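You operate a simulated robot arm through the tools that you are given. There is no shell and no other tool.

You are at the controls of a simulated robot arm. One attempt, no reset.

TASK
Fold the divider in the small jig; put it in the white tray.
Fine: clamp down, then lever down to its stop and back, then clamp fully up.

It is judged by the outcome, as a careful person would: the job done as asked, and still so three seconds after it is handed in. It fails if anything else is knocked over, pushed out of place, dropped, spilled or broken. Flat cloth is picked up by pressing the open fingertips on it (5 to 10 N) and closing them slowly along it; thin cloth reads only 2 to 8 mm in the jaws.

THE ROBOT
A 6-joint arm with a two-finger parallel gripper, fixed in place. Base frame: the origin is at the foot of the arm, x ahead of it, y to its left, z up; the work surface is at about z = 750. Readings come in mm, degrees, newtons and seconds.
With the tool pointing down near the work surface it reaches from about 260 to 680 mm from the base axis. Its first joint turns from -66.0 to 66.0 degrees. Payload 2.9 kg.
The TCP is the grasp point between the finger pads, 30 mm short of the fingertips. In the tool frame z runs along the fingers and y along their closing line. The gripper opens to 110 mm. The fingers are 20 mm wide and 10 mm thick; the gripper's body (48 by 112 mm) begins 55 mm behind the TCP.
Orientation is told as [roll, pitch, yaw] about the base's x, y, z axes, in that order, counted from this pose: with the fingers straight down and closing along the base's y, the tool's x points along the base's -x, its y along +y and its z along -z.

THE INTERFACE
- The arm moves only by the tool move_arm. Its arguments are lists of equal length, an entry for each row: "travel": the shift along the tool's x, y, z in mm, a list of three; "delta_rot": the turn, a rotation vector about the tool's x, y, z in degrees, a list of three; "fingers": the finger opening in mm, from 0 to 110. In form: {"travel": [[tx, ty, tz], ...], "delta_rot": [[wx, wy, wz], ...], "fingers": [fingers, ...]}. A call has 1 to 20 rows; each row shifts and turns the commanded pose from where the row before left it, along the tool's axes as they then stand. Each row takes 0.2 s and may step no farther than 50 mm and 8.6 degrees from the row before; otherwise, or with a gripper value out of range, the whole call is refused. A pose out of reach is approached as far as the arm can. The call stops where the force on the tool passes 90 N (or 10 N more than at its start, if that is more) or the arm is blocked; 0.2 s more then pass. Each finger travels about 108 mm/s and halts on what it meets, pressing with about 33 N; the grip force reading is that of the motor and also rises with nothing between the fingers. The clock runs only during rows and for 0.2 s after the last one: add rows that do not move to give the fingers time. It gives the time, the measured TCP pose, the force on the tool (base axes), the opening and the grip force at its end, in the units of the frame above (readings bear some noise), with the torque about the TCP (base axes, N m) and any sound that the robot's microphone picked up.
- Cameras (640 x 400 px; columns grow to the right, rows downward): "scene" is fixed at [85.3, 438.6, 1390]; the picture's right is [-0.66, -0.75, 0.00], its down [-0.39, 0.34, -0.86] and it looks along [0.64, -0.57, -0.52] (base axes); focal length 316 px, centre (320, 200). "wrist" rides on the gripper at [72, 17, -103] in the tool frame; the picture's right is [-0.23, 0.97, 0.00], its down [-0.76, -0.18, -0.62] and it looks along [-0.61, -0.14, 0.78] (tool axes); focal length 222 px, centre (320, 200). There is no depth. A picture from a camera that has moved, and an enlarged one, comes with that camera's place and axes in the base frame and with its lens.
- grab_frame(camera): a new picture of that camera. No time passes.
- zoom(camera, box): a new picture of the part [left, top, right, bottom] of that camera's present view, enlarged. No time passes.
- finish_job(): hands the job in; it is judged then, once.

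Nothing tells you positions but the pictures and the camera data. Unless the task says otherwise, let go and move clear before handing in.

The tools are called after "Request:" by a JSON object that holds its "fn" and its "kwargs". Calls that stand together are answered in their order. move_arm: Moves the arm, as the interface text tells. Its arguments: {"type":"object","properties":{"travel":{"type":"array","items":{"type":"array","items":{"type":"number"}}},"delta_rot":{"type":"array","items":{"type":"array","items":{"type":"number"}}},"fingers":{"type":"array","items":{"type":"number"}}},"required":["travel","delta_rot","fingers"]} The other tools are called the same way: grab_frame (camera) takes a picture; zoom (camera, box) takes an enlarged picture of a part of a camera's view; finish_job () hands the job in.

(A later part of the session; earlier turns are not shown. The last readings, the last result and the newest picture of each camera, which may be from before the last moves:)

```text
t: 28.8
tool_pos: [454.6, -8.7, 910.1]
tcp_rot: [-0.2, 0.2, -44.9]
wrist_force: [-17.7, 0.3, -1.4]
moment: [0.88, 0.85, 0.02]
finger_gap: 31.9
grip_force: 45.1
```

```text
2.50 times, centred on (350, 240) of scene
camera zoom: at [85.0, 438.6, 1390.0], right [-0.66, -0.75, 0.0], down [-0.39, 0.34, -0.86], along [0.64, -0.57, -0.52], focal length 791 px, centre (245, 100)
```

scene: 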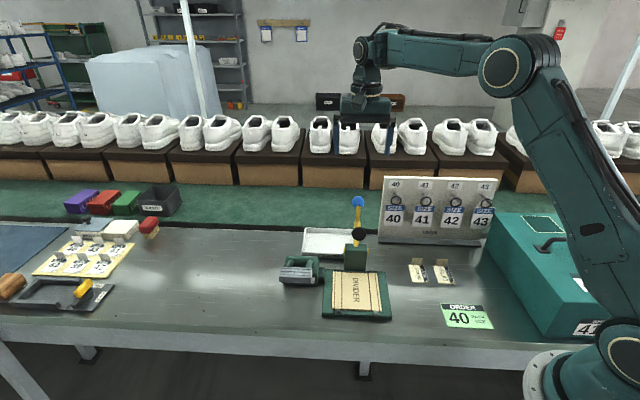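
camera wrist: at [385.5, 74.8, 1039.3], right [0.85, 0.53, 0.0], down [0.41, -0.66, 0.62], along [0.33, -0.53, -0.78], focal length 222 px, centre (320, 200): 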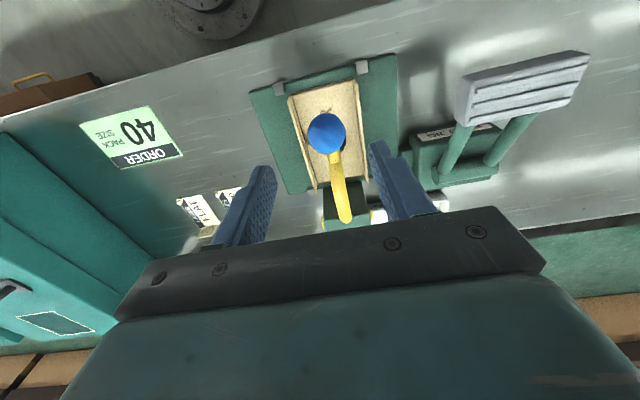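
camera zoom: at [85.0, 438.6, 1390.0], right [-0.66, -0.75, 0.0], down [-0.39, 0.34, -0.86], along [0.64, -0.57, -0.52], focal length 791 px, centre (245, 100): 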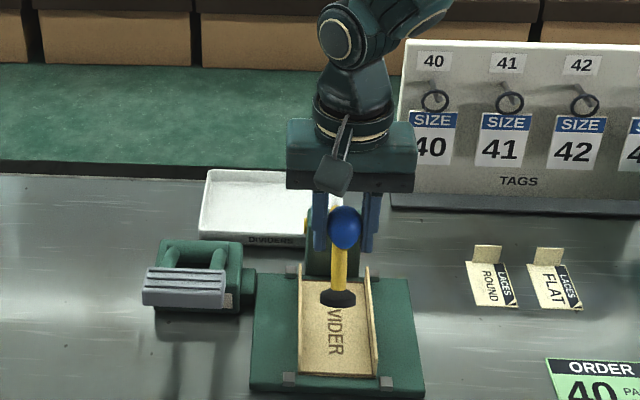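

It's coming up cleanly and the divider stayed put. I'll continue the arc.

Request:
{"fn": "move_arm", "kwargs": {"travel": [[-10.4, -0.6, -10.0], [-11.4, -0.1, -8.7], [-12.3, -0.1, -7.5], [-13.0, -0.1, -6.2], [-13.5, -0.1, -4.8], [-14.0, -0.1, -3.4], [0, 0, 0]], "delta_rot": [[0, 0, 0], [0, 0, 0], [0, 0, 0], [0, 0, 0], [0, 0, 0], [0, 0, 0], [0, 0, 0]], "fingers": [24, 24, 24, 24, 24, 24, 24]}}

Request:
{"fn": "zoom", "kwargs": {"camera": "scene", "box": [280, 160, 420, 320]}}

```text
t: 30.4
tool_pos: [508.8, -62.4, 951.6]
tcp_rot: [0.2, -0.1, -45.1]
wrist_force: [-11.3, 3.8, 14.9]
moment: [0.78, 0.81, 0.04]
finger_gap: 32.0
grip_force: 44.7
```

```text
2.50 times, centred on (350, 240) of scene
camera zoom: at [84.8, 438.7, 1390.0], right [-0.66, -0.75, 0.0], down [-0.39, 0.34, -0.86], along [0.64, -0.57, -0.52], focal length 791 px, centre (245, 100)
```

zoom: 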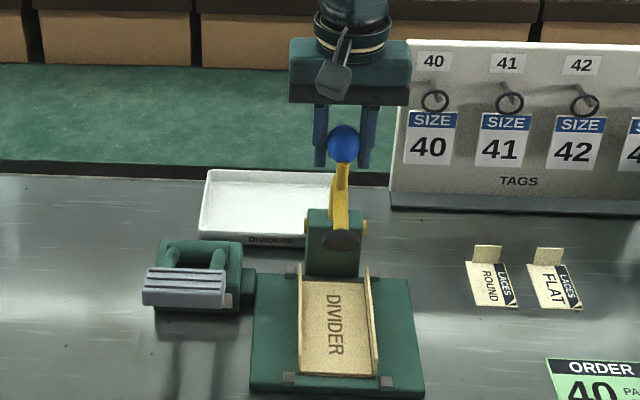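

Nearly upright. I'll continue to the original fully-up position and feel for the stop.

Request:
{"fn": "move_arm", "kwargs": {"travel": [[-14.3, -0.1, -2.7], [-14.4, -0.1, -0.3], [-14.3, 0, 1.1], [-14.2, 0, 2.6], [-6, 0, 1.6], [-3, 0, 1.0], [0, 0, 0]], "delta_rot": [[0, 0, 0], [0, 0, 0], [0, 0, 0], [0, 0, 0], [0, 0, 0], [0, 0, 0], [0, 0, 0]], "fingers": [24, 24, 24, 24, 24, 24, 24]}}

Request:
{"fn": "zoom", "kwargs": {"camera": "scene", "box": [280, 160, 420, 320]}}

```text
t: 32.0
tool_pos: [555.5, -109.9, 949.8]
tcp_rot: [0.0, 0.0, -45.1]
wrist_force: [-5.8, 1.0, 1.1]
moment: [0.44, 0.54, 0.07]
finger_gap: 31.5
grip_force: 45.2
```

```text
2.50 times, centred on (350, 240) of scene
camera zoom: at [85.2, 438.6, 1390.0], right [-0.66, -0.75, 0.0], down [-0.39, 0.34, -0.86], along [0.64, -0.57, -0.52], focal length 791 px, centre (245, 100)
```

zoom: 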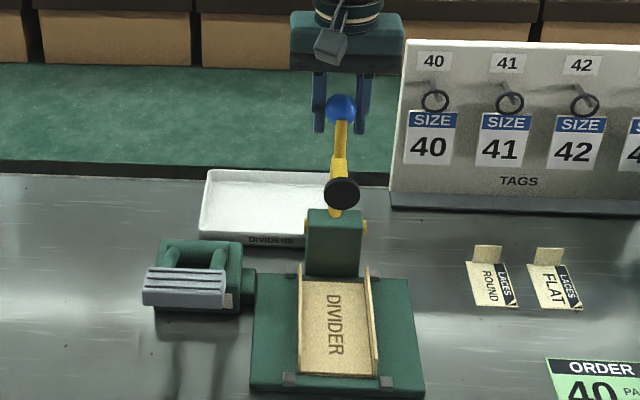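

It's back at its original position with no firm stop felt yet. I'll nudge a little farther to make sure it's fully up.

Request:
{"fn": "move_arm", "kwargs": {"travel": [[-2, 0, 0.6], [-2, 0, 0.6], [0, 0, 0]], "delta_rot": [[0, 0, 0], [0, 0, 0], [0, 0, 0]], "fingers": [24, 24, 24]}}

```text
t: 32.8
tool_pos: [557.8, -111.8, 948.1]
tcp_rot: [0.0, 0.1, -45.0]
wrist_force: [-8.9, 0.3, 1.5]
moment: [0.62, 0.64, 0.06]
finger_gap: 31.4
grip_force: 44.8
```

Request:
{"fn": "move_arm", "kwargs": {"travel": [[-2, 0, 0.7], [-2, 0, 0.7], [-2, 0, 0.7], [0, 0, 0]], "delta_rot": [[0, 0, 0], [0, 0, 0], [0, 0, 0], [0, 0, 0]], "fingers": [24, 24, 24, 24]}}

Request:
{"fn": "zoom", "kwargs": {"camera": "wrist", "box": [220, 40, 440, 240]}}

Request:
{"fn": "zoom", "kwargs": {"camera": "scene", "box": [310, 170, 390, 290]}}

```text
t: 33.8
tool_pos: [561.7, -117.3, 947.4]
tcp_rot: [0.1, -0.1, -45.0]
wrist_force: [-10.1, -4.7, 9.3]
moment: [0.68, 0.67, 0.12]
finger_gap: 30.8
grip_force: 44.7
```

```text
2.00 times, centred on (330, 140) of wrist
camera zoom: at [521.2, -53.3, 1050.3], right [0.85, 0.53, 0.0], down [0.41, -0.66, 0.62], along [0.33, -0.53, -0.78], focal length 444 px, centre (300, 320)
```

zoom: 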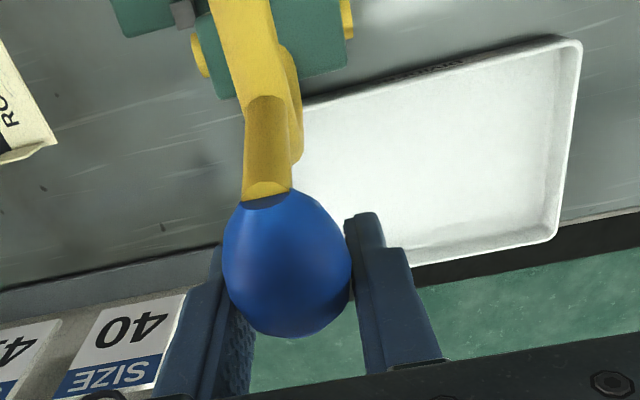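

```text
3.33 times, centred on (350, 230) of scene
camera zoom: at [85.0, 438.5, 1390.1], right [-0.66, -0.75, 0.0], down [-0.39, 0.34, -0.86], along [0.64, -0.57, -0.52], focal length 1054 px, centre (220, 100)
```

zoom: 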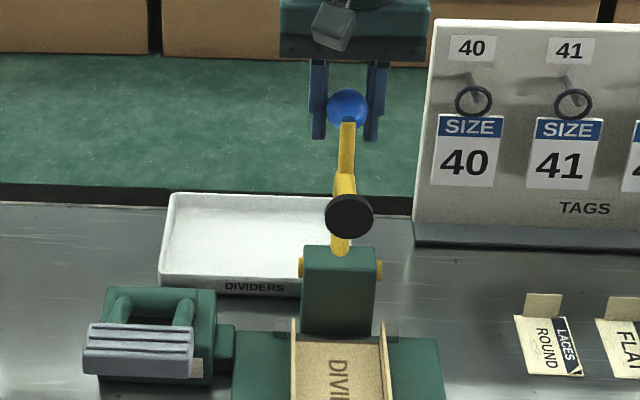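

The ball slipped toward the pad edges, so the clamp is slightly short of fully up. I'll re-centre on the ball, regrip, and push it to its stop.

Request:
{"fn": "move_arm", "kwargs": {"travel": [[0, 0, 0], [0, 0, 0], [14, 0, -2], [0, 0, 0], [0, 0, 0], [0, 0, 0], [0, 0, 0]], "delta_rot": [[0, 0, 0], [0, 0, 0], [0, 0, 0], [0, 0, 0], [0, 0, 0], [0, 0, 0], [0, 0, 0]], "fingers": [40, 46, 46, 46, 36, 28, 24]}}

Request:
{"fn": "zoom", "kwargs": {"camera": "wrist", "box": [220, 40, 440, 240]}}

Request:
{"fn": "zoom", "kwargs": {"camera": "scene", "box": [310, 170, 390, 290]}}

```text
t: 35.4
tool_pos: [552.7, -106.0, 947.2]
tcp_rot: [-0.1, -0.1, -45.1]
wrist_force: [-8.0, -5.1, 1.9]
moment: [-0.04, -0.01, -0.09]
finger_gap: 31.8
grip_force: 45.3
```

```text
2.00 times, centred on (330, 140) of wrist
camera zoom: at [511.5, -43.1, 1050.8], right [0.85, 0.53, 0.0], down [0.41, -0.66, 0.62], along [0.33, -0.53, -0.78], focal length 444 px, centre (300, 320)
```

zoom: 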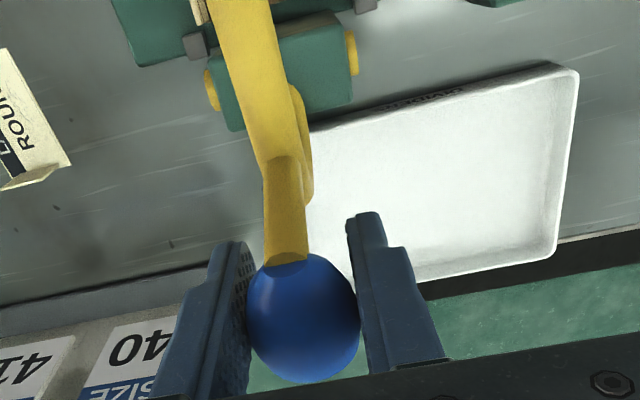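

```text
3.33 times, centred on (350, 230) of scene
camera zoom: at [85.1, 438.4, 1390.1], right [-0.66, -0.75, 0.0], down [-0.39, 0.34, -0.86], along [0.64, -0.57, -0.52], focal length 1054 px, centre (220, 100)
```

zoom: 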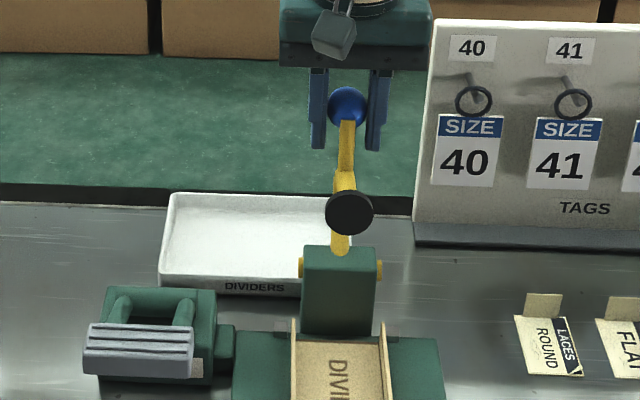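

The ball is back in the middle of the pads and the clamp matches its original position. I'll push a few millimetres to feel for the stop.

Request:
{"fn": "move_arm", "kwargs": {"travel": [[-2, 0, 0.4], [-2, 0, 0.5], [-2, 0, 0.5], [0, 0, 0]], "delta_rot": [[0, 0, 0], [0, 0, 0], [0, 0, 0], [0, 0, 0]], "fingers": [24, 24, 24, 24]}}

Request:
{"fn": "zoom", "kwargs": {"camera": "scene", "box": [310, 170, 390, 290]}}

```text
t: 36.4
tool_pos: [553.6, -109.6, 946.2]
tcp_rot: [-0.2, 0.4, -44.7]
wrist_force: [-31.8, 26.3, 16.3]
moment: [-0.15, -0.13, 0.0]
finger_gap: 31.9
grip_force: 45.0
```

```text
3.33 times, centred on (350, 230) of scene
camera zoom: at [84.2, 439.4, 1389.8], right [-0.66, -0.75, 0.0], down [-0.39, 0.34, -0.86], along [0.64, -0.57, -0.51], focal length 1054 px, centre (220, 100)
```

zoom: 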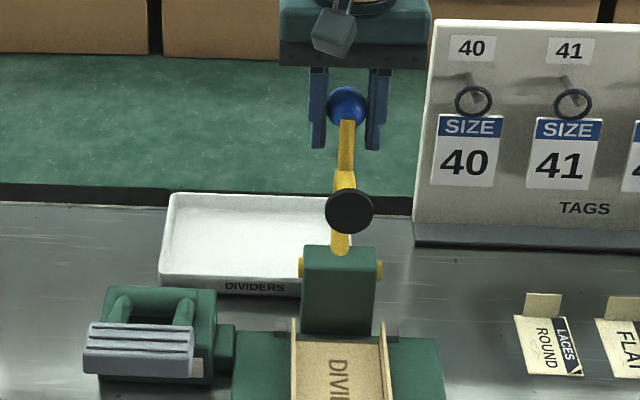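

There's a clear stop at about 41 N, so the clamp is fully up. I'll relieve the pressure, release the ball and rise clear.

Request:
{"fn": "move_arm", "kwargs": {"travel": [[1.5, 0, -0.5], [0, 0, 0], [0, 0, 0], [0, 0, 0], [0, 0, -40], [0, 0, -45], [0, 0, 0]], "delta_rot": [[0, 0, 0], [0, 0, 0], [0, 0, 0], [0, 0, 0], [0, 0, 0], [0, 0, 0], [0, 0, 0]], "fingers": [30, 40, 52, 60, 60, 60, 60]}}

Request:
{"fn": "zoom", "kwargs": {"camera": "scene", "box": [260, 180, 420, 330]}}

Request:
{"fn": "grab_frame", "kwargs": {"camera": "wrist"}}

```text
t: 38.0
tool_pos: [554.6, -110.2, 1032.5]
tcp_rot: [-0.1, 0.0, -45.0]
wrist_force: [0.3, 0.5, 0.2]
moment: [-0.01, -0.01, -0.01]
finger_gap: 60.0
grip_force: 0.0
```

```text
2.67 times, centred on (340, 255) of scene
camera zoom: at [85.3, 438.6, 1390.0], right [-0.66, -0.75, 0.0], down [-0.39, 0.34, -0.86], along [0.64, -0.57, -0.52], focal length 844 px, centre (267, 53)
```

zoom: 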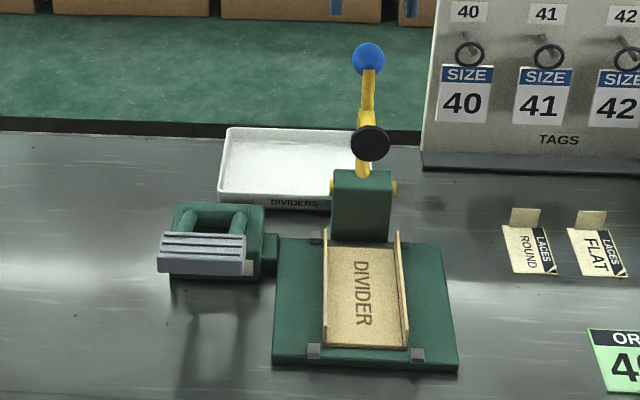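

```text
taken
camera wrist: at [513.5, -46.8, 1136.3], right [0.85, 0.53, 0.0], down [0.41, -0.66, 0.62], along [0.33, -0.53, -0.78], focal length 222 px, centre (320, 200)
```

wrist: 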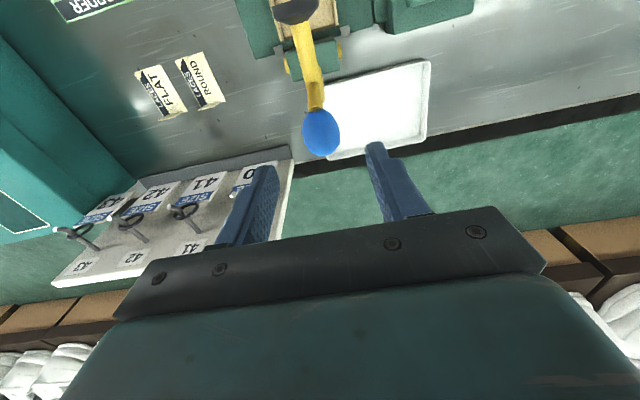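

The clamp is back exactly where it began and the lever is up; the divider is now a U-shape about 76 mm wide, centred near (458,-16). I'll move back over it, offset toward the near end to stay clear of the raised clamp foot, and look.

Request:
{"fn": "move_arm", "kwargs": {"travel": [[49, 0, 0], [49, -1, 0], [49, 0, 0], [5, 0, 0], [0, 0, 0]], "delta_rot": [[0, 0, 0], [0, 0, 0], [0, 0, 0], [0, 0, 0], [0, 0, 0]], "fingers": [70, 90, 110, 110, 110]}}

Request:
{"fn": "grab_frame", "kwargs": {"camera": "wrist"}}

Request:
{"fn": "zoom", "kwargs": {"camera": "scene", "box": [320, 230, 400, 310]}}

```text
t: 39.2
tool_pos: [446.3, -1.6, 1030.1]
tcp_rot: [0.0, -0.1, -45.0]
wrist_force: [0.1, -0.8, 0.1]
moment: [-0.03, -0.04, 0.01]
finger_gap: 110.1
grip_force: 0.1
```

```text
taken
camera wrist: at [405.3, 61.7, 1133.5], right [0.85, 0.53, 0.0], down [0.41, -0.66, 0.62], along [0.33, -0.53, -0.78], focal length 222 px, centre (320, 200)
```

wrist: 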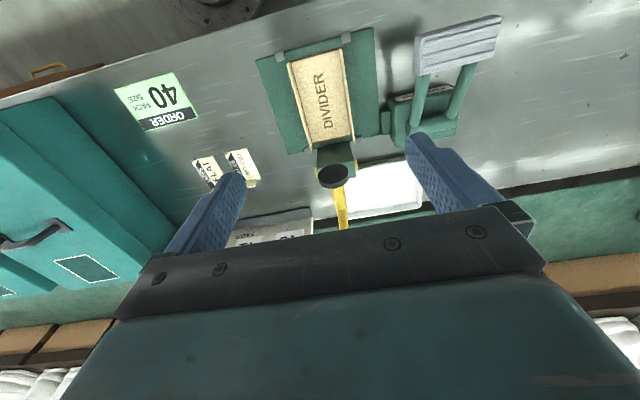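

```text
5.00 times, centred on (360, 270) of scene
camera zoom: at [85.3, 438.6, 1390.0], right [-0.66, -0.75, 0.0], down [-0.39, 0.34, -0.86], along [0.64, -0.57, -0.52], focal length 1582 px, centre (120, -150)
```

zoom: 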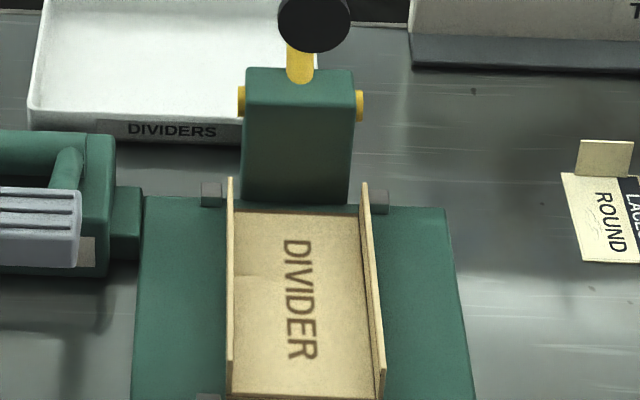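

Request:
{"fn": "zoom", "kwargs": {"camera": "wrist", "box": [240, 20, 400, 200]}}

Request:
{"fn": "zoom", "kwargs": {"camera": "scene", "box": [330, 260, 380, 310]}}

```text
2.22 times, centred on (320, 110) of wrist
camera zoom: at [405.3, 61.7, 1133.5], right [0.85, 0.53, 0.0], down [0.41, -0.66, 0.62], along [0.33, -0.53, -0.78], focal length 494 px, centre (320, 400)
```

zoom: 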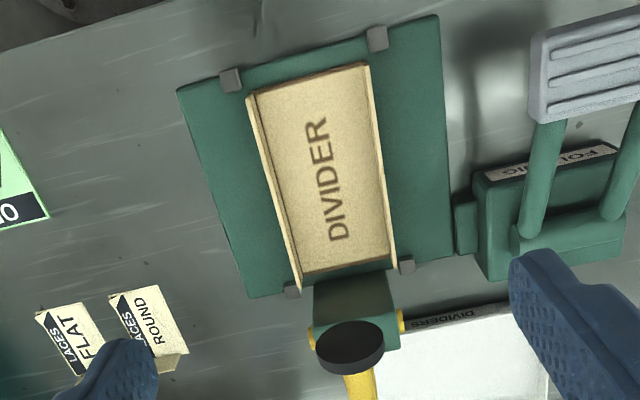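

```text
8.00 times, centred on (355, 285) of scene
camera zoom: at [85.3, 438.6, 1390.0], right [-0.66, -0.75, 0.0], down [-0.39, 0.34, -0.86], along [0.64, -0.57, -0.52], focal length 2530 px, centre (40, -480)
```

zoom: 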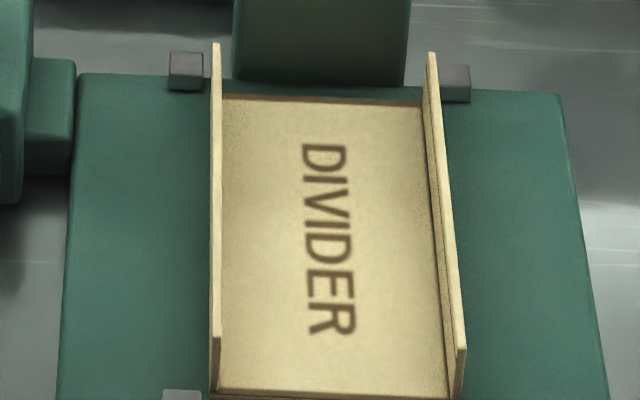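

The divider centre is about (462,-18) and the gripper is lined up with its width, 22 mm toward the near end. I'll descend with the fingers wide open on either side of the flaps, stopping short of the jig plate.

Request:
{"fn": "move_arm", "kwargs": {"travel": [[0, 0, 45], [0, 0, 45], [0, 0, 45], [0, 0, 45], [0, 0, 30], [0, 0, 5], [0, 0, 0]], "delta_rot": [[0, 0, 0], [0, 0, 0], [0, 0, 0], [0, 0, 0], [0, 0, 0], [0, 0, 0], [0, 0, 0]], "fingers": [110, 110, 110, 110, 110, 110, 110]}}

Request:
{"fn": "zoom", "kwargs": {"camera": "scene", "box": [310, 220, 400, 320]}}

Request:
{"fn": "zoom", "kwargs": {"camera": "wrist", "box": [160, 20, 480, 260]}}

```text
t: 40.8
tool_pos: [445.7, -1.5, 817.3]
tcp_rot: [0.0, -0.1, -44.9]
wrist_force: [0.1, -0.6, 0.6]
moment: [-0.02, 0.02, 0.0]
finger_gap: 110.0
grip_force: 0.1
```

```text
4.00 times, centred on (355, 270) of scene
camera zoom: at [85.3, 438.6, 1390.0], right [-0.66, -0.75, 0.0], down [-0.39, 0.34, -0.86], along [0.64, -0.57, -0.52], focal length 1265 px, centre (180, -80)
```

zoom: 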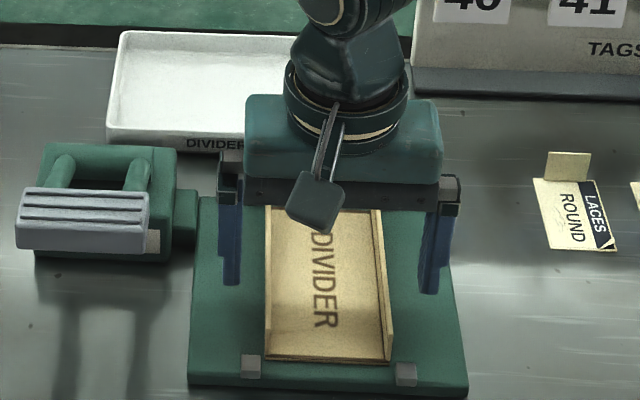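

```text
1.67 times, centred on (320, 140) of wrist
camera zoom: at [404.7, 61.6, 919.9], right [0.85, 0.53, 0.0], down [0.41, -0.66, 0.62], along [0.33, -0.53, -0.78], focal length 370 px, centre (320, 300)
```

zoom: 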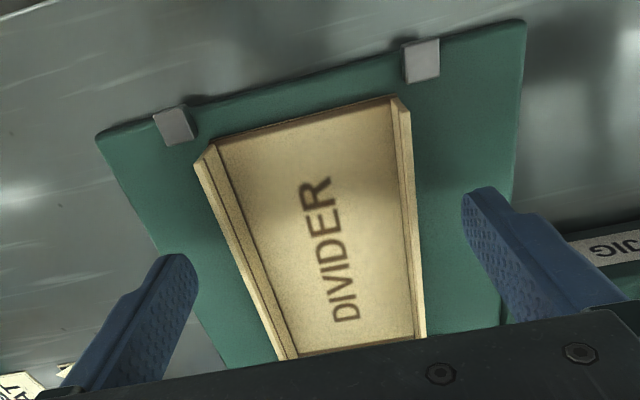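

The fingers straddle the flaps evenly. I'll lower slowly until the tips are just over the jig plate.

Request:
{"fn": "move_arm", "kwargs": {"travel": [[0, 0, 8], [0, 0, 5], [0, 0, 3], [0, 0, 0]], "delta_rot": [[0, 0, 0], [0, 0, 0], [0, 0, 0], [0, 0, 0]], "fingers": [110, 110, 110, 110]}}

Request:
{"fn": "zoom", "kwargs": {"camera": "scene", "box": [310, 230, 390, 310]}}

Request:
{"fn": "zoom", "kwargs": {"camera": "wrist", "box": [160, 20, 480, 260]}}

```text
t: 41.8
tool_pos: [446.9, -2.0, 801.0]
tcp_rot: [0.0, 0.0, -45.0]
wrist_force: [-0.1, 0.9, -0.1]
moment: [-0.03, -0.01, 0.01]
finger_gap: 110.2
grip_force: 0.0
```

```text
5.00 times, centred on (350, 270) of scene
camera zoom: at [85.3, 438.6, 1390.0], right [-0.66, -0.75, 0.0], down [-0.39, 0.34, -0.86], along [0.64, -0.57, -0.52], focal length 1582 px, centre (170, -150)
```

zoom: 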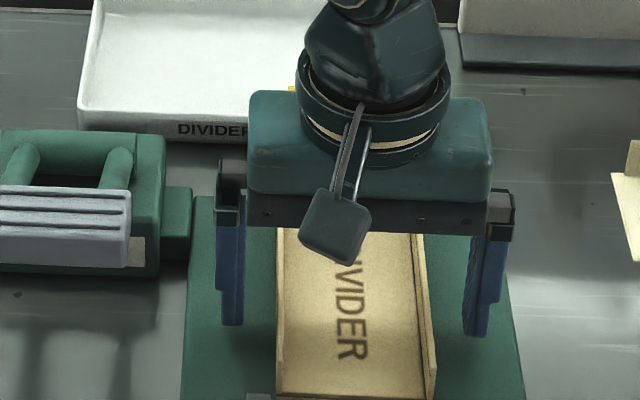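

```text
1.67 times, centred on (320, 140) of wrist
camera zoom: at [406.4, 61.1, 904.8], right [0.85, 0.53, 0.0], down [0.41, -0.66, 0.62], along [0.33, -0.53, -0.78], focal length 370 px, centre (320, 300)
```

zoom: 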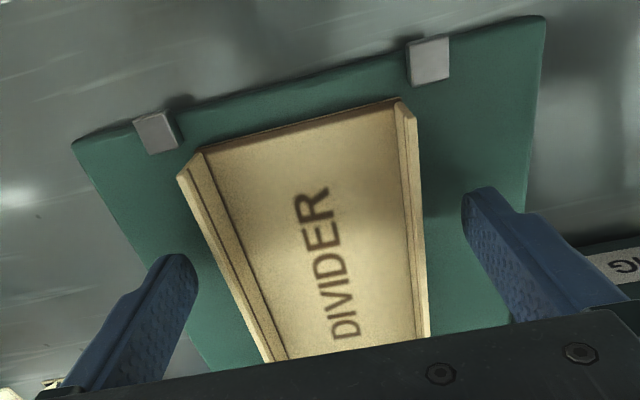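

Tips at about 771, still no contact. I'll go a few millimetres lower, feeling for the plate.

Request:
{"fn": "move_arm", "kwargs": {"travel": [[0, 0, 2], [0, 0, 2], [0, 0, 0]], "delta_rot": [[0, 0, 0], [0, 0, 0], [0, 0, 0]], "fingers": [110, 110, 110]}}

Request:
{"fn": "zoom", "kwargs": {"camera": "scene", "box": [325, 260, 385, 310]}}

```text
t: 42.6
tool_pos: [447.8, -2.5, 795.8]
tcp_rot: [0.0, 0.0, -45.0]
wrist_force: [-0.8, -0.2, 0.3]
moment: [0.01, -0.04, 0.0]
finger_gap: 110.1
grip_force: 0.1
```

```text
8.00 times, centred on (355, 285) of scene
camera zoom: at [85.3, 438.6, 1390.0], right [-0.66, -0.75, 0.0], down [-0.39, 0.34, -0.86], along [0.64, -0.57, -0.52], focal length 2530 px, centre (40, -480)
```

zoom: 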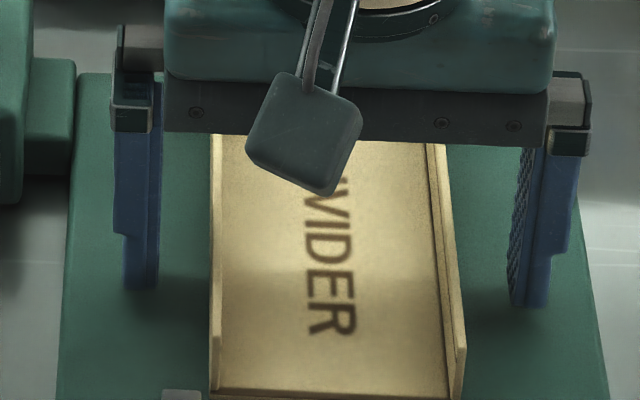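

Request:
{"fn": "move_arm", "kwargs": {"travel": [[0, 0, 1.5], [0, 0, 1.5], [0, 0, 0]], "delta_rot": [[0, 0, 0], [0, 0, 0], [0, 0, 0]], "fingers": [110, 110, 110]}}

```text
t: 43.4
tool_pos: [447.0, -2.6, 794.8]
tcp_rot: [0.0, 0.0, -45.0]
wrist_force: [-0.2, 0.2, -0.2]
moment: [-0.03, 0.0, -0.03]
finger_gap: 109.9
grip_force: 0.1
```

Request:
{"fn": "move_arm", "kwargs": {"travel": [[0, 0, 1.5], [0, 0, 1.5], [0, 0, 0]], "delta_rot": [[0, 0, 0], [0, 0, 0], [0, 0, 0]], "fingers": [110, 110, 110]}}

Request:
{"fn": "zoom", "kwargs": {"camera": "scene", "box": [325, 260, 385, 310]}}

```text
t: 44.2
tool_pos: [446.5, -3.6, 792.1]
tcp_rot: [0.1, 0.0, -45.0]
wrist_force: [-3.9, 0.4, 14.0]
moment: [-0.09, 0.3, -0.04]
finger_gap: 110.2
grip_force: 0.0
```

```text
8.00 times, centred on (355, 285) of scene
camera zoom: at [85.0, 438.6, 1390.0], right [-0.66, -0.75, 0.0], down [-0.39, 0.34, -0.86], along [0.64, -0.57, -0.52], focal length 2530 px, centre (40, -480)
```

zoom: 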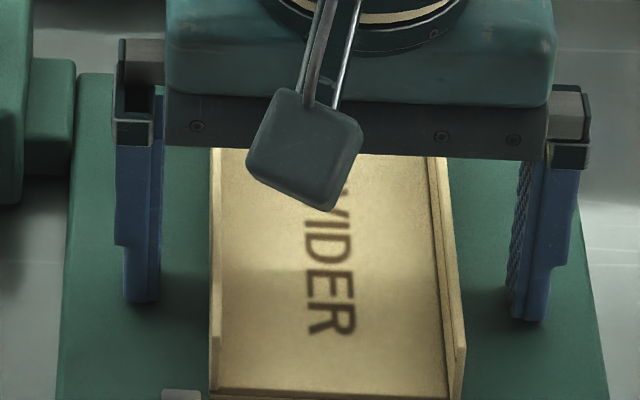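

I touched the plate at tip height about 762. I'll lift 1.5 mm and close gradually onto the outside of the divider at its fold lines.

Request:
{"fn": "move_arm", "kwargs": {"travel": [[0, 0, -1.5], [0, 0, 0], [0, 0, 0], [0, 0, 0], [0, 0, 0]], "delta_rot": [[0, 0, 0], [0, 0, 0], [0, 0, 0], [0, 0, 0], [0, 0, 0]], "fingers": [110, 100, 92, 86, 86]}}

Request:
{"fn": "zoom", "kwargs": {"camera": "scene", "box": [325, 260, 385, 310]}}

Request:
{"fn": "zoom", "kwargs": {"camera": "wrist", "box": [160, 20, 480, 260]}}

```text
t: 45.4
tool_pos: [446.5, -1.5, 793.7]
tcp_rot: [0.0, 0.0, -45.0]
wrist_force: [-0.2, 0.6, 0.7]
moment: [0.0, -0.02, -0.03]
finger_gap: 85.9
grip_force: 0.0
```

```text
8.00 times, centred on (355, 285) of scene
camera zoom: at [85.3, 438.6, 1390.0], right [-0.66, -0.75, 0.0], down [-0.39, 0.34, -0.86], along [0.64, -0.57, -0.52], focal length 2530 px, centre (40, -480)
```

zoom: 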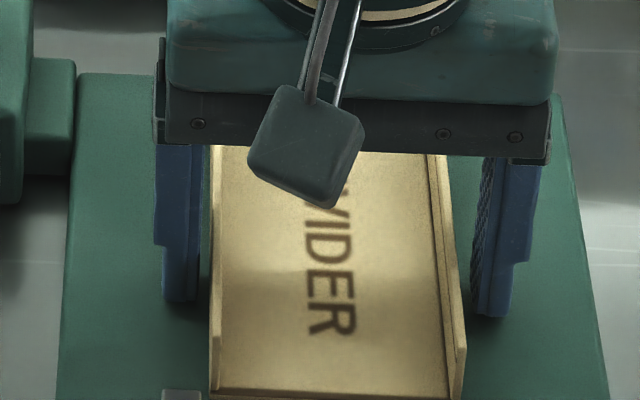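

```text
1.67 times, centred on (320, 140) of wrist
camera zoom: at [405.7, 60.3, 896.5], right [0.85, 0.53, 0.0], down [0.41, -0.66, 0.62], along [0.33, -0.53, -0.78], focal length 370 px, centre (320, 300)
```

zoom: 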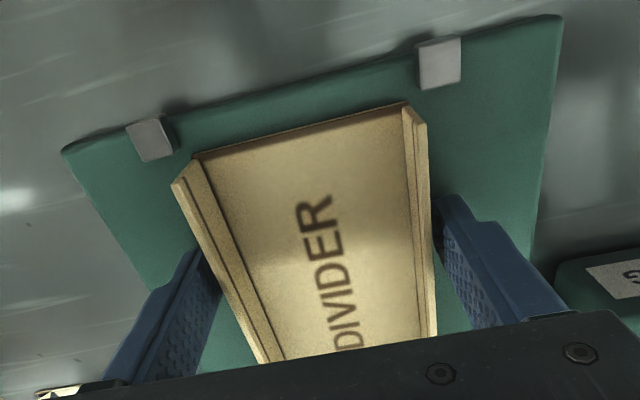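

The divider sits about 1.5 mm toward the left finger, so I'll shift to centre it and close in small steps.

Request:
{"fn": "move_arm", "kwargs": {"travel": [[0, 1.5, 0], [0, 0, 0], [0, 0, 0], [0, 0, 0], [0, 0, 0]], "delta_rot": [[0, 0, 0], [0, 0, 0], [0, 0, 0], [0, 0, 0], [0, 0, 0]], "fingers": [84, 81, 79, 78, 78]}}

Request:
{"fn": "zoom", "kwargs": {"camera": "scene", "box": [325, 260, 385, 310]}}

```text
t: 46.6
tool_pos: [447.2, -1.9, 792.8]
tcp_rot: [0.0, 0.0, -45.0]
wrist_force: [-0.2, 0.1, 0.1]
moment: [-0.02, 0.02, 0.03]
finger_gap: 77.9
grip_force: 0.1
```

```text
8.00 times, centred on (355, 285) of scene
camera zoom: at [85.3, 438.6, 1390.0], right [-0.66, -0.75, 0.0], down [-0.39, 0.34, -0.86], along [0.64, -0.57, -0.52], focal length 2530 px, centre (40, -480)
```

zoom: 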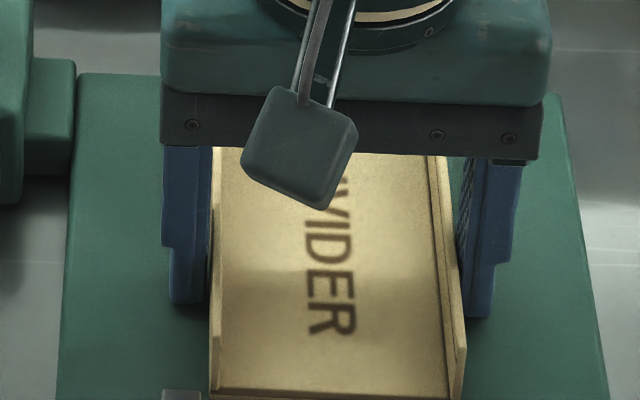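

Request:
{"fn": "move_arm", "kwargs": {"travel": [[0, 0.5, 0], [0, 0, 0], [0, 0, 0], [0, 0, 0]], "delta_rot": [[0, 0, 0], [0, 0, 0], [0, 0, 0], [0, 0, 0]], "fingers": [77, 76, 75, 75]}}

Request:
{"fn": "zoom", "kwargs": {"camera": "scene", "box": [325, 260, 385, 310]}}

```text
t: 47.6
tool_pos: [447.1, -1.9, 792.4]
tcp_rot: [0.0, 0.0, -45.1]
wrist_force: [-0.8, -0.3, 0.0]
moment: [0.0, 0.0, 0.01]
finger_gap: 76.2
grip_force: 1.1
```

```text
8.00 times, centred on (355, 285) of scene
camera zoom: at [85.3, 438.6, 1390.0], right [-0.66, -0.75, 0.0], down [-0.39, 0.34, -0.86], along [0.64, -0.57, -0.52], focal length 2530 px, centre (40, -480)
```

zoom: 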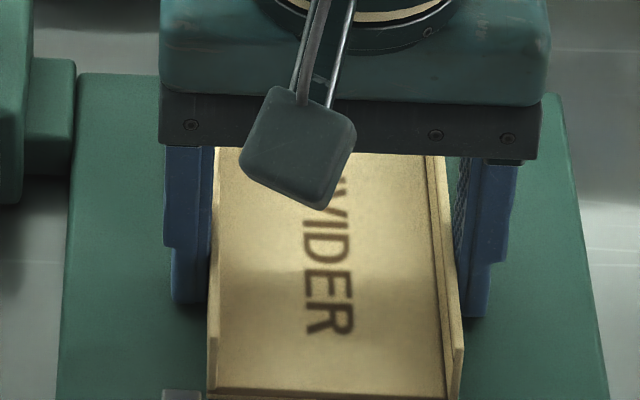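

The pads have met the divider at 76.2 mm with a light 1 N. I'll tighten gently and watch that it doesn't buckle.

Request:
{"fn": "move_arm", "kwargs": {"travel": [[0, 0, 0], [0, 0, 0], [0, 0, 0]], "delta_rot": [[0, 0, 0], [0, 0, 0], [0, 0, 0]], "fingers": [74, 73, 73]}}

Request:
{"fn": "zoom", "kwargs": {"camera": "scene", "box": [325, 260, 385, 310]}}

Request:
{"fn": "zoom", "kwargs": {"camera": "wrist", "box": [160, 20, 480, 260]}}

```text
t: 48.4
tool_pos: [448.2, -1.7, 793.2]
tcp_rot: [0.0, 0.1, -45.0]
wrist_force: [0.0, 0.1, -0.5]
moment: [0.0, 0.0, 0.03]
finger_gap: 74.9
grip_force: 33.3
```

```text
8.00 times, centred on (355, 285) of scene
camera zoom: at [85.3, 438.6, 1390.0], right [-0.66, -0.75, 0.0], down [-0.39, 0.34, -0.86], along [0.64, -0.57, -0.52], focal length 2530 px, centre (40, -480)
```

zoom: 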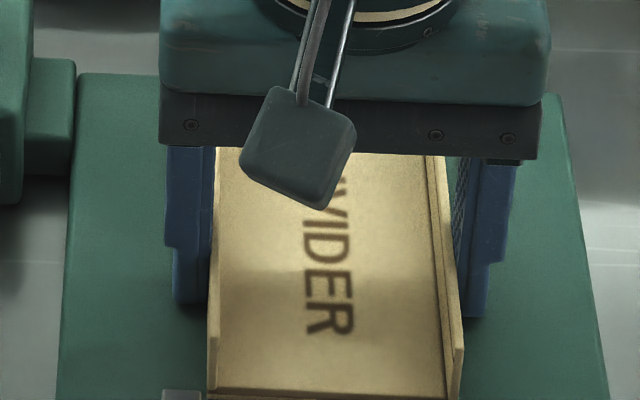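

```text
1.67 times, centred on (320, 140) of wrist
camera zoom: at [407.1, 61.8, 896.1], right [0.85, 0.53, 0.0], down [0.41, -0.66, 0.62], along [0.33, -0.53, -0.78], focal length 370 px, centre (320, 300)
```

zoom: 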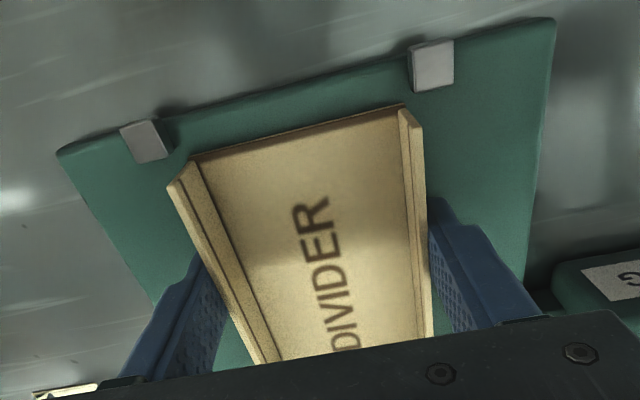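

A firm grip at 33 N with the shape intact. I'll lift slightly and check.

Request:
{"fn": "move_arm", "kwargs": {"travel": [[0, 0, -4], [0, 0, -8], [0, 0, -10], [0, 0, -10], [0, 0, 0]], "delta_rot": [[0, 0, 0], [0, 0, 0], [0, 0, 0], [0, 0, 0], [0, 0, 0]], "fingers": [73, 73, 73, 73, 73]}}

Request:
{"fn": "zoom", "kwargs": {"camera": "scene", "box": [310, 220, 400, 320]}}

Request:
{"fn": "zoom", "kwargs": {"camera": "wrist", "box": [160, 20, 480, 260]}}

```text
t: 49.6
tool_pos: [450.0, -0.4, 825.3]
tcp_rot: [0.0, 0.0, -45.0]
wrist_force: [-0.2, 0.6, -0.7]
moment: [-0.01, 0.0, 0.02]
finger_gap: 72.9
grip_force: 0.1
```

```text
4.00 times, centred on (355, 270) of scene
camera zoom: at [85.3, 438.6, 1390.0], right [-0.66, -0.75, 0.0], down [-0.39, 0.34, -0.86], along [0.64, -0.57, -0.52], focal length 1265 px, centre (180, -80)
```

zoom: 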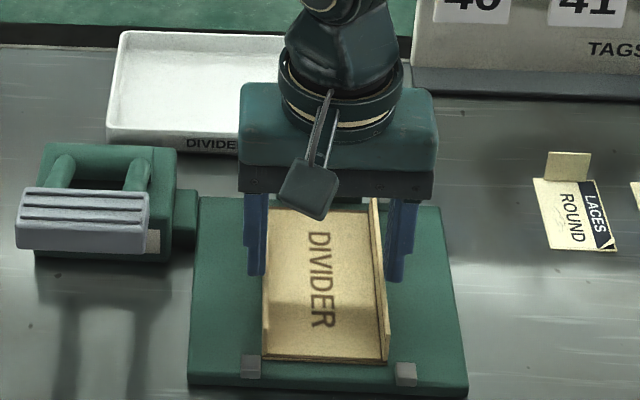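

```text
1.67 times, centred on (320, 140) of wrist
camera zoom: at [408.6, 62.4, 926.9], right [0.85, 0.53, 0.0], down [0.41, -0.66, 0.62], along [0.33, -0.53, -0.78], focal length 370 px, centre (320, 300)
```

zoom: 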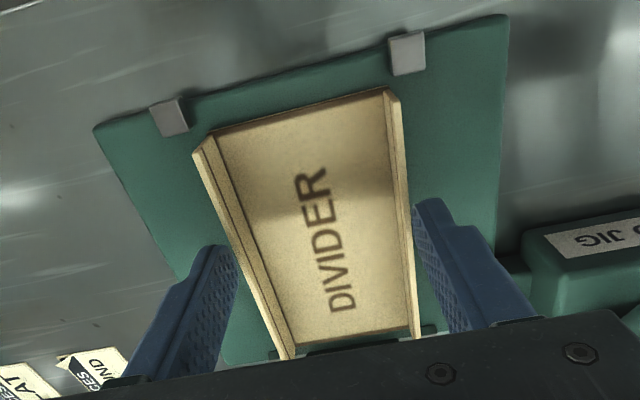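

The fingers slid up off the flaps; the divider stayed in the jig and still looks properly folded. I'll inspect it closely before choosing a better grip.

Request:
{"fn": "move_arm", "kwargs": {"travel": [[0, 0, -10], [0, 0, -10], [0, 0, 0]], "delta_rot": [[0, 0, 0], [0, 0, 0], [0, 0, 0]], "fingers": [90, 110, 110]}}

Request:
{"fn": "zoom", "kwargs": {"camera": "scene", "box": [325, 255, 385, 315]}}

Request:
{"fn": "zoom", "kwargs": {"camera": "wrist", "box": [220, 40, 420, 240]}}

```text
t: 50.4
tool_pos: [447.7, -0.0, 843.5]
tcp_rot: [0.1, 0.0, -45.1]
wrist_force: [-0.3, 0.3, 0.1]
moment: [0.03, 0.02, 0.02]
finger_gap: 110.2
grip_force: 0.0
```

```text
6.67 times, centred on (355, 285) of scene
camera zoom: at [85.3, 438.6, 1390.0], right [-0.66, -0.75, 0.0], down [-0.39, 0.34, -0.86], along [0.64, -0.57, -0.52], focal length 2109 px, centre (87, -367)
```

zoom: 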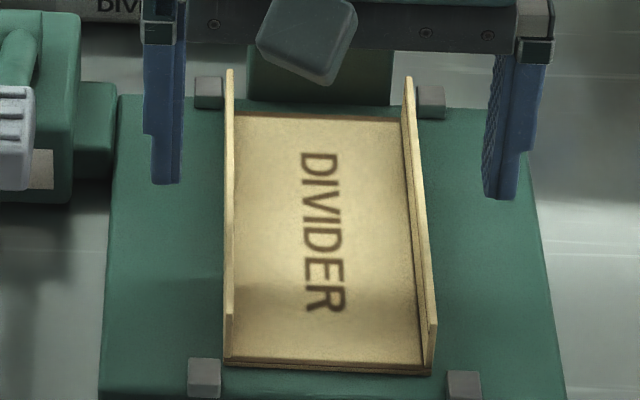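

```text
2.00 times, centred on (320, 140) of wrist
camera zoom: at [408.0, 62.4, 947.8], right [0.85, 0.53, 0.0], down [0.41, -0.66, 0.62], along [0.33, -0.53, -0.78], focal length 444 px, centre (320, 320)
```

zoom: 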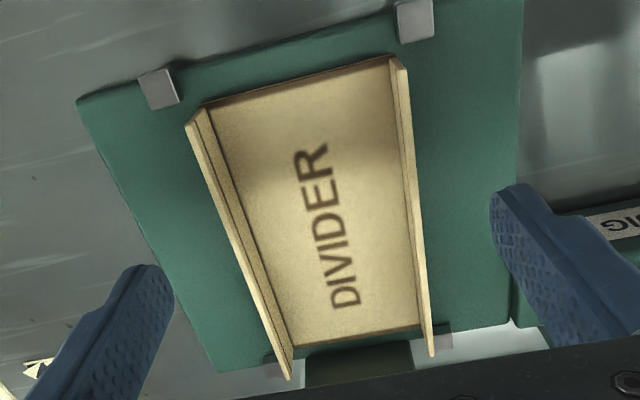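

The divider is undamaged; the flaps sprang back vertical. I'll instead pinch one flap firmly between the fingers, using the flap on the right in the scene view. I'll move over it first with a narrow opening.

Request:
{"fn": "move_arm", "kwargs": {"travel": [[-10, -20, 0], [-9, -18, 0], [0, 0, 0], [0, 0, 0]], "delta_rot": [[0, 0, 0], [0, 0, 0], [0, 0, 0], [0, 0, 0]], "fingers": [80, 50, 40, 40]}}

Request:
{"fn": "zoom", "kwargs": {"camera": "wrist", "box": [200, 20, 440, 240]}}

Request:
{"fn": "zoom", "kwargs": {"camera": "scene", "box": [320, 220, 400, 310]}}

```text
t: 51.4
tool_pos: [435.2, -42.8, 843.3]
tcp_rot: [0.0, 0.0, -45.0]
wrist_force: [-0.4, 0.0, -1.4]
moment: [-0.02, -0.05, 0.02]
finger_gap: 39.8
grip_force: 0.1
```

```text
1.82 times, centred on (320, 130) of wrist
camera zoom: at [394.5, 20.5, 946.1], right [0.85, 0.53, 0.0], down [0.41, -0.66, 0.62], along [0.33, -0.53, -0.78], focal length 404 px, centre (320, 327)
```

zoom: 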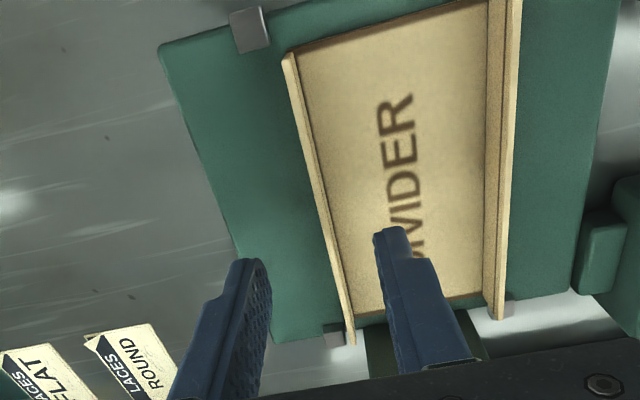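

```text
4.44 times, centred on (360, 265) of scene
camera zoom: at [85.3, 438.6, 1390.0], right [-0.66, -0.75, 0.0], down [-0.39, 0.34, -0.86], along [0.64, -0.57, -0.52], focal length 1406 px, centre (142, -89)
```

zoom: 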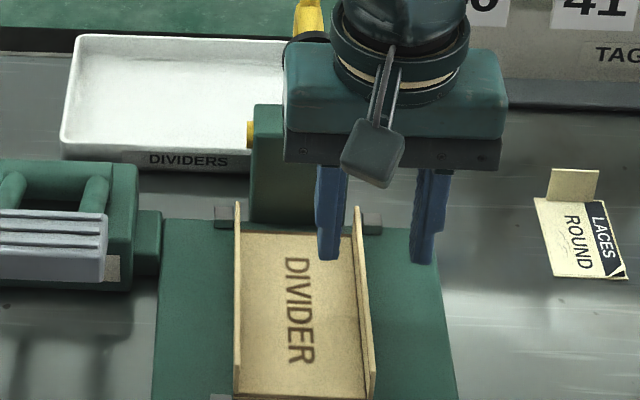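

The flap lies almost centred between the fingers. I'll shift about 1.5 mm and descend so one finger is inside the U and one outside.

Request:
{"fn": "move_arm", "kwargs": {"travel": [[0, 1.5, 20], [0, 0, 15], [0, 0, 8], [0, 0, 0]], "delta_rot": [[0, 0, 0], [0, 0, 0], [0, 0, 0], [0, 0, 0]], "fingers": [40, 40, 40, 40]}}

Request:
{"fn": "zoom", "kwargs": {"camera": "wrist", "box": [200, 20, 440, 240]}}

Request:
{"fn": "zoom", "kwargs": {"camera": "scene", "box": [320, 240, 390, 310]}}

```text
t: 52.4
tool_pos: [437.5, -40.9, 801.3]
tcp_rot: [0.0, 0.0, -45.0]
wrist_force: [0.3, -0.4, -0.1]
moment: [0.01, -0.02, 0.0]
finger_gap: 39.9
grip_force: 0.1
```

```text
1.82 times, centred on (320, 130) of wrist
camera zoom: at [396.3, 23.1, 904.8], right [0.85, 0.53, 0.0], down [0.41, -0.66, 0.62], along [0.33, -0.53, -0.78], focal length 404 px, centre (320, 327)
```

zoom: 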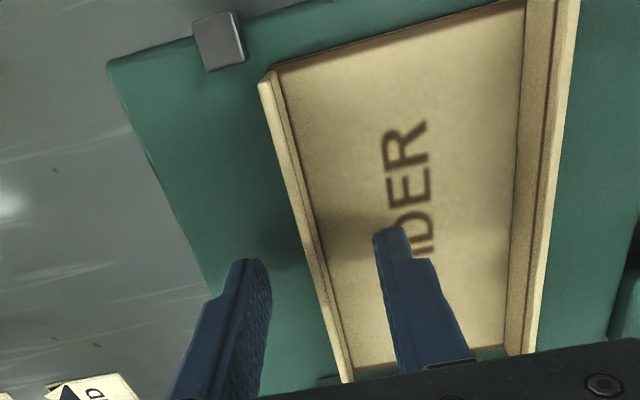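

```text
5.71 times, centred on (355, 275) of scene
camera zoom: at [85.3, 438.6, 1390.0], right [-0.66, -0.75, 0.0], down [-0.39, 0.34, -0.86], along [0.64, -0.57, -0.52], focal length 1808 px, centre (120, -229)
```

zoom: 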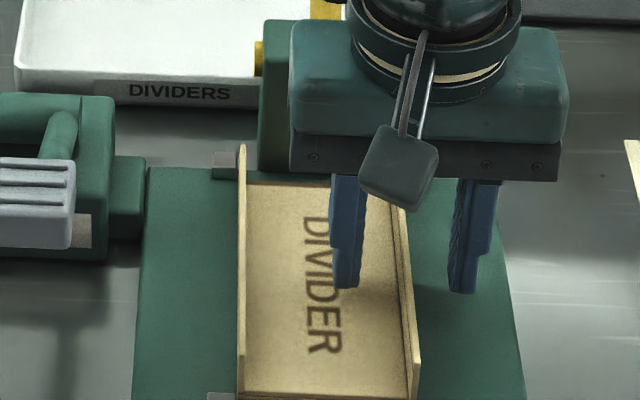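

One finger is inside the U and one outside. I'll lower 3 mm and close slowly on the flap.

Request:
{"fn": "move_arm", "kwargs": {"travel": [[0, 0, 3], [0, 0, 0], [0, 0, 0], [0, 0, 0], [0, 0, 0], [0, 0, 0]], "delta_rot": [[0, 0, 0], [0, 0, 0], [0, 0, 0], [0, 0, 0], [0, 0, 0], [0, 0, 0]], "fingers": [30, 20, 14, 10, 10, 10]}}

Request:
{"fn": "zoom", "kwargs": {"camera": "wrist", "box": [200, 20, 440, 240]}}

Request:
{"fn": "zoom", "kwargs": {"camera": "scene", "box": [320, 240, 390, 310]}}

```text
t: 53.8
tool_pos: [436.8, -41.2, 797.8]
tcp_rot: [0.0, -0.1, -45.1]
wrist_force: [0.5, -0.9, 0.5]
moment: [0.01, 0.0, -0.02]
finger_gap: 10.0
grip_force: 0.1
```

```text
1.82 times, centred on (320, 130) of wrist
camera zoom: at [396.3, 22.8, 901.9], right [0.85, 0.53, 0.0], down [0.41, -0.66, 0.62], along [0.33, -0.53, -0.78], focal length 404 px, centre (320, 327)
```

zoom: 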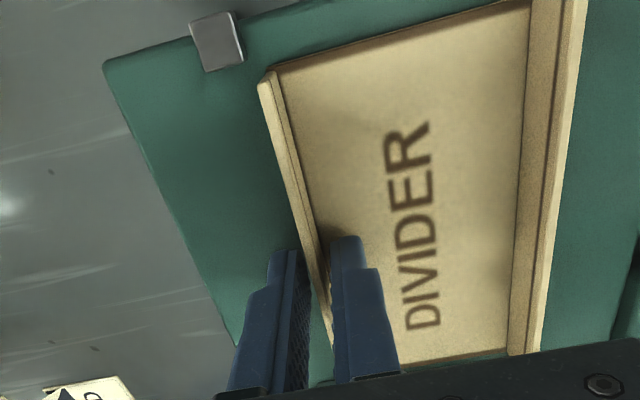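

```text
5.71 times, centred on (355, 275) of scene
camera zoom: at [85.3, 438.6, 1390.0], right [-0.66, -0.75, 0.0], down [-0.39, 0.34, -0.86], along [0.64, -0.57, -0.52], focal length 1808 px, centre (120, -229)
```

zoom: 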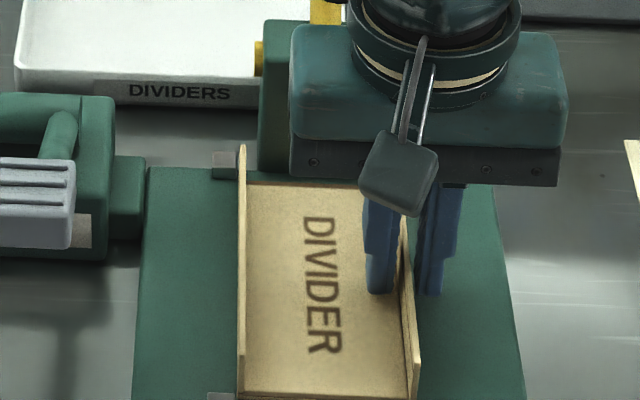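

The flap is between the pads with a 10 mm gap and no contact. I'll close the rest of the way slowly.

Request:
{"fn": "move_arm", "kwargs": {"travel": [[0, 0, 0], [0, 0, 0], [0, 0, 0], [0, 0, 0], [0, 0, 0]], "delta_rot": [[0, 0, 0], [0, 0, 0], [0, 0, 0], [0, 0, 0], [0, 0, 0]], "fingers": [8, 6, 4, 2, 0]}}

Request:
{"fn": "zoom", "kwargs": {"camera": "wrist", "box": [200, 20, 440, 240]}}

Request:
{"fn": "zoom", "kwargs": {"camera": "scene", "box": [320, 240, 390, 310]}}

```text
t: 55.0
tool_pos: [436.9, -39.3, 798.4]
tcp_rot: [0.0, 0.0, -45.0]
wrist_force: [-0.2, 0.3, 0.2]
moment: [-0.02, 0.02, 0.0]
finger_gap: 2.2
grip_force: 32.5
```

```text
1.82 times, centred on (320, 130) of wrist
camera zoom: at [396.3, 22.8, 901.9], right [0.85, 0.53, 0.0], down [0.41, -0.66, 0.62], along [0.33, -0.53, -0.78], focal length 404 px, centre (320, 327)
```

zoom: 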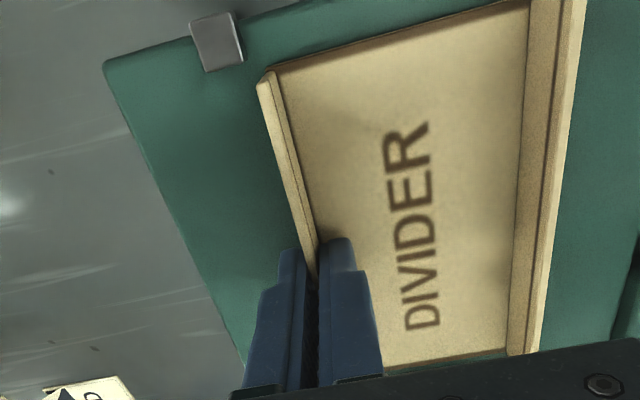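

```text
5.71 times, centred on (355, 275) of scene
camera zoom: at [85.3, 438.6, 1390.0], right [-0.66, -0.75, 0.0], down [-0.39, 0.34, -0.86], along [0.64, -0.57, -0.52], focal length 1808 px, centre (120, -229)
```

zoom: 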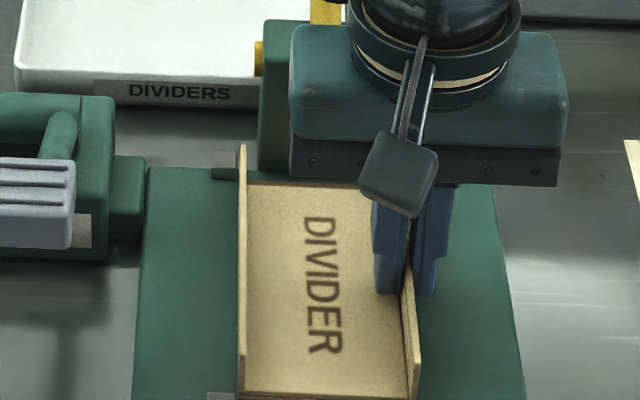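

The flap is gripped at 2.2 mm with 33 N, nothing shifted. I'll do a small test lift and check for droop.

Request:
{"fn": "move_arm", "kwargs": {"travel": [[0, 0, -2], [0, 0, -2], [0, 0, -2], [0, 0, 0]], "delta_rot": [[0, 0, 0], [0, 0, 0], [0, 0, 0], [0, 0, 0]], "fingers": [0, 0, 0, 0]}}

Request:
{"fn": "zoom", "kwargs": {"camera": "scene", "box": [320, 240, 390, 310]}}

Request:
{"fn": "zoom", "kwargs": {"camera": "wrist", "box": [200, 20, 440, 240]}}

```text
t: 56.0
tool_pos: [437.8, -39.2, 802.4]
tcp_rot: [-0.1, 0.1, -44.9]
wrist_force: [0.0, 0.1, 0.4]
moment: [-0.03, 0.06, -0.02]
finger_gap: 2.7
grip_force: 33.1
```

```text
5.71 times, centred on (355, 275) of scene
camera zoom: at [85.3, 438.6, 1390.0], right [-0.66, -0.75, 0.0], down [-0.39, 0.34, -0.86], along [0.64, -0.57, -0.52], focal length 1808 px, centre (120, -229)
```

zoom: 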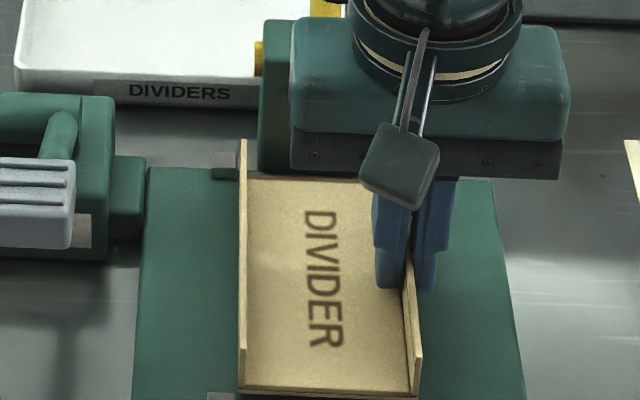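

```text
1.82 times, centred on (320, 130) of wrist
camera zoom: at [395.8, 23.2, 906.4], right [0.85, 0.53, 0.0], down [0.41, -0.66, 0.62], along [0.33, -0.53, -0.78], focal length 404 px, centre (320, 327)
```

zoom: 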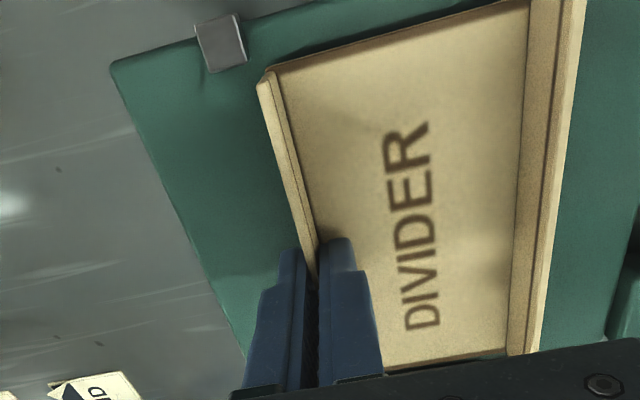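

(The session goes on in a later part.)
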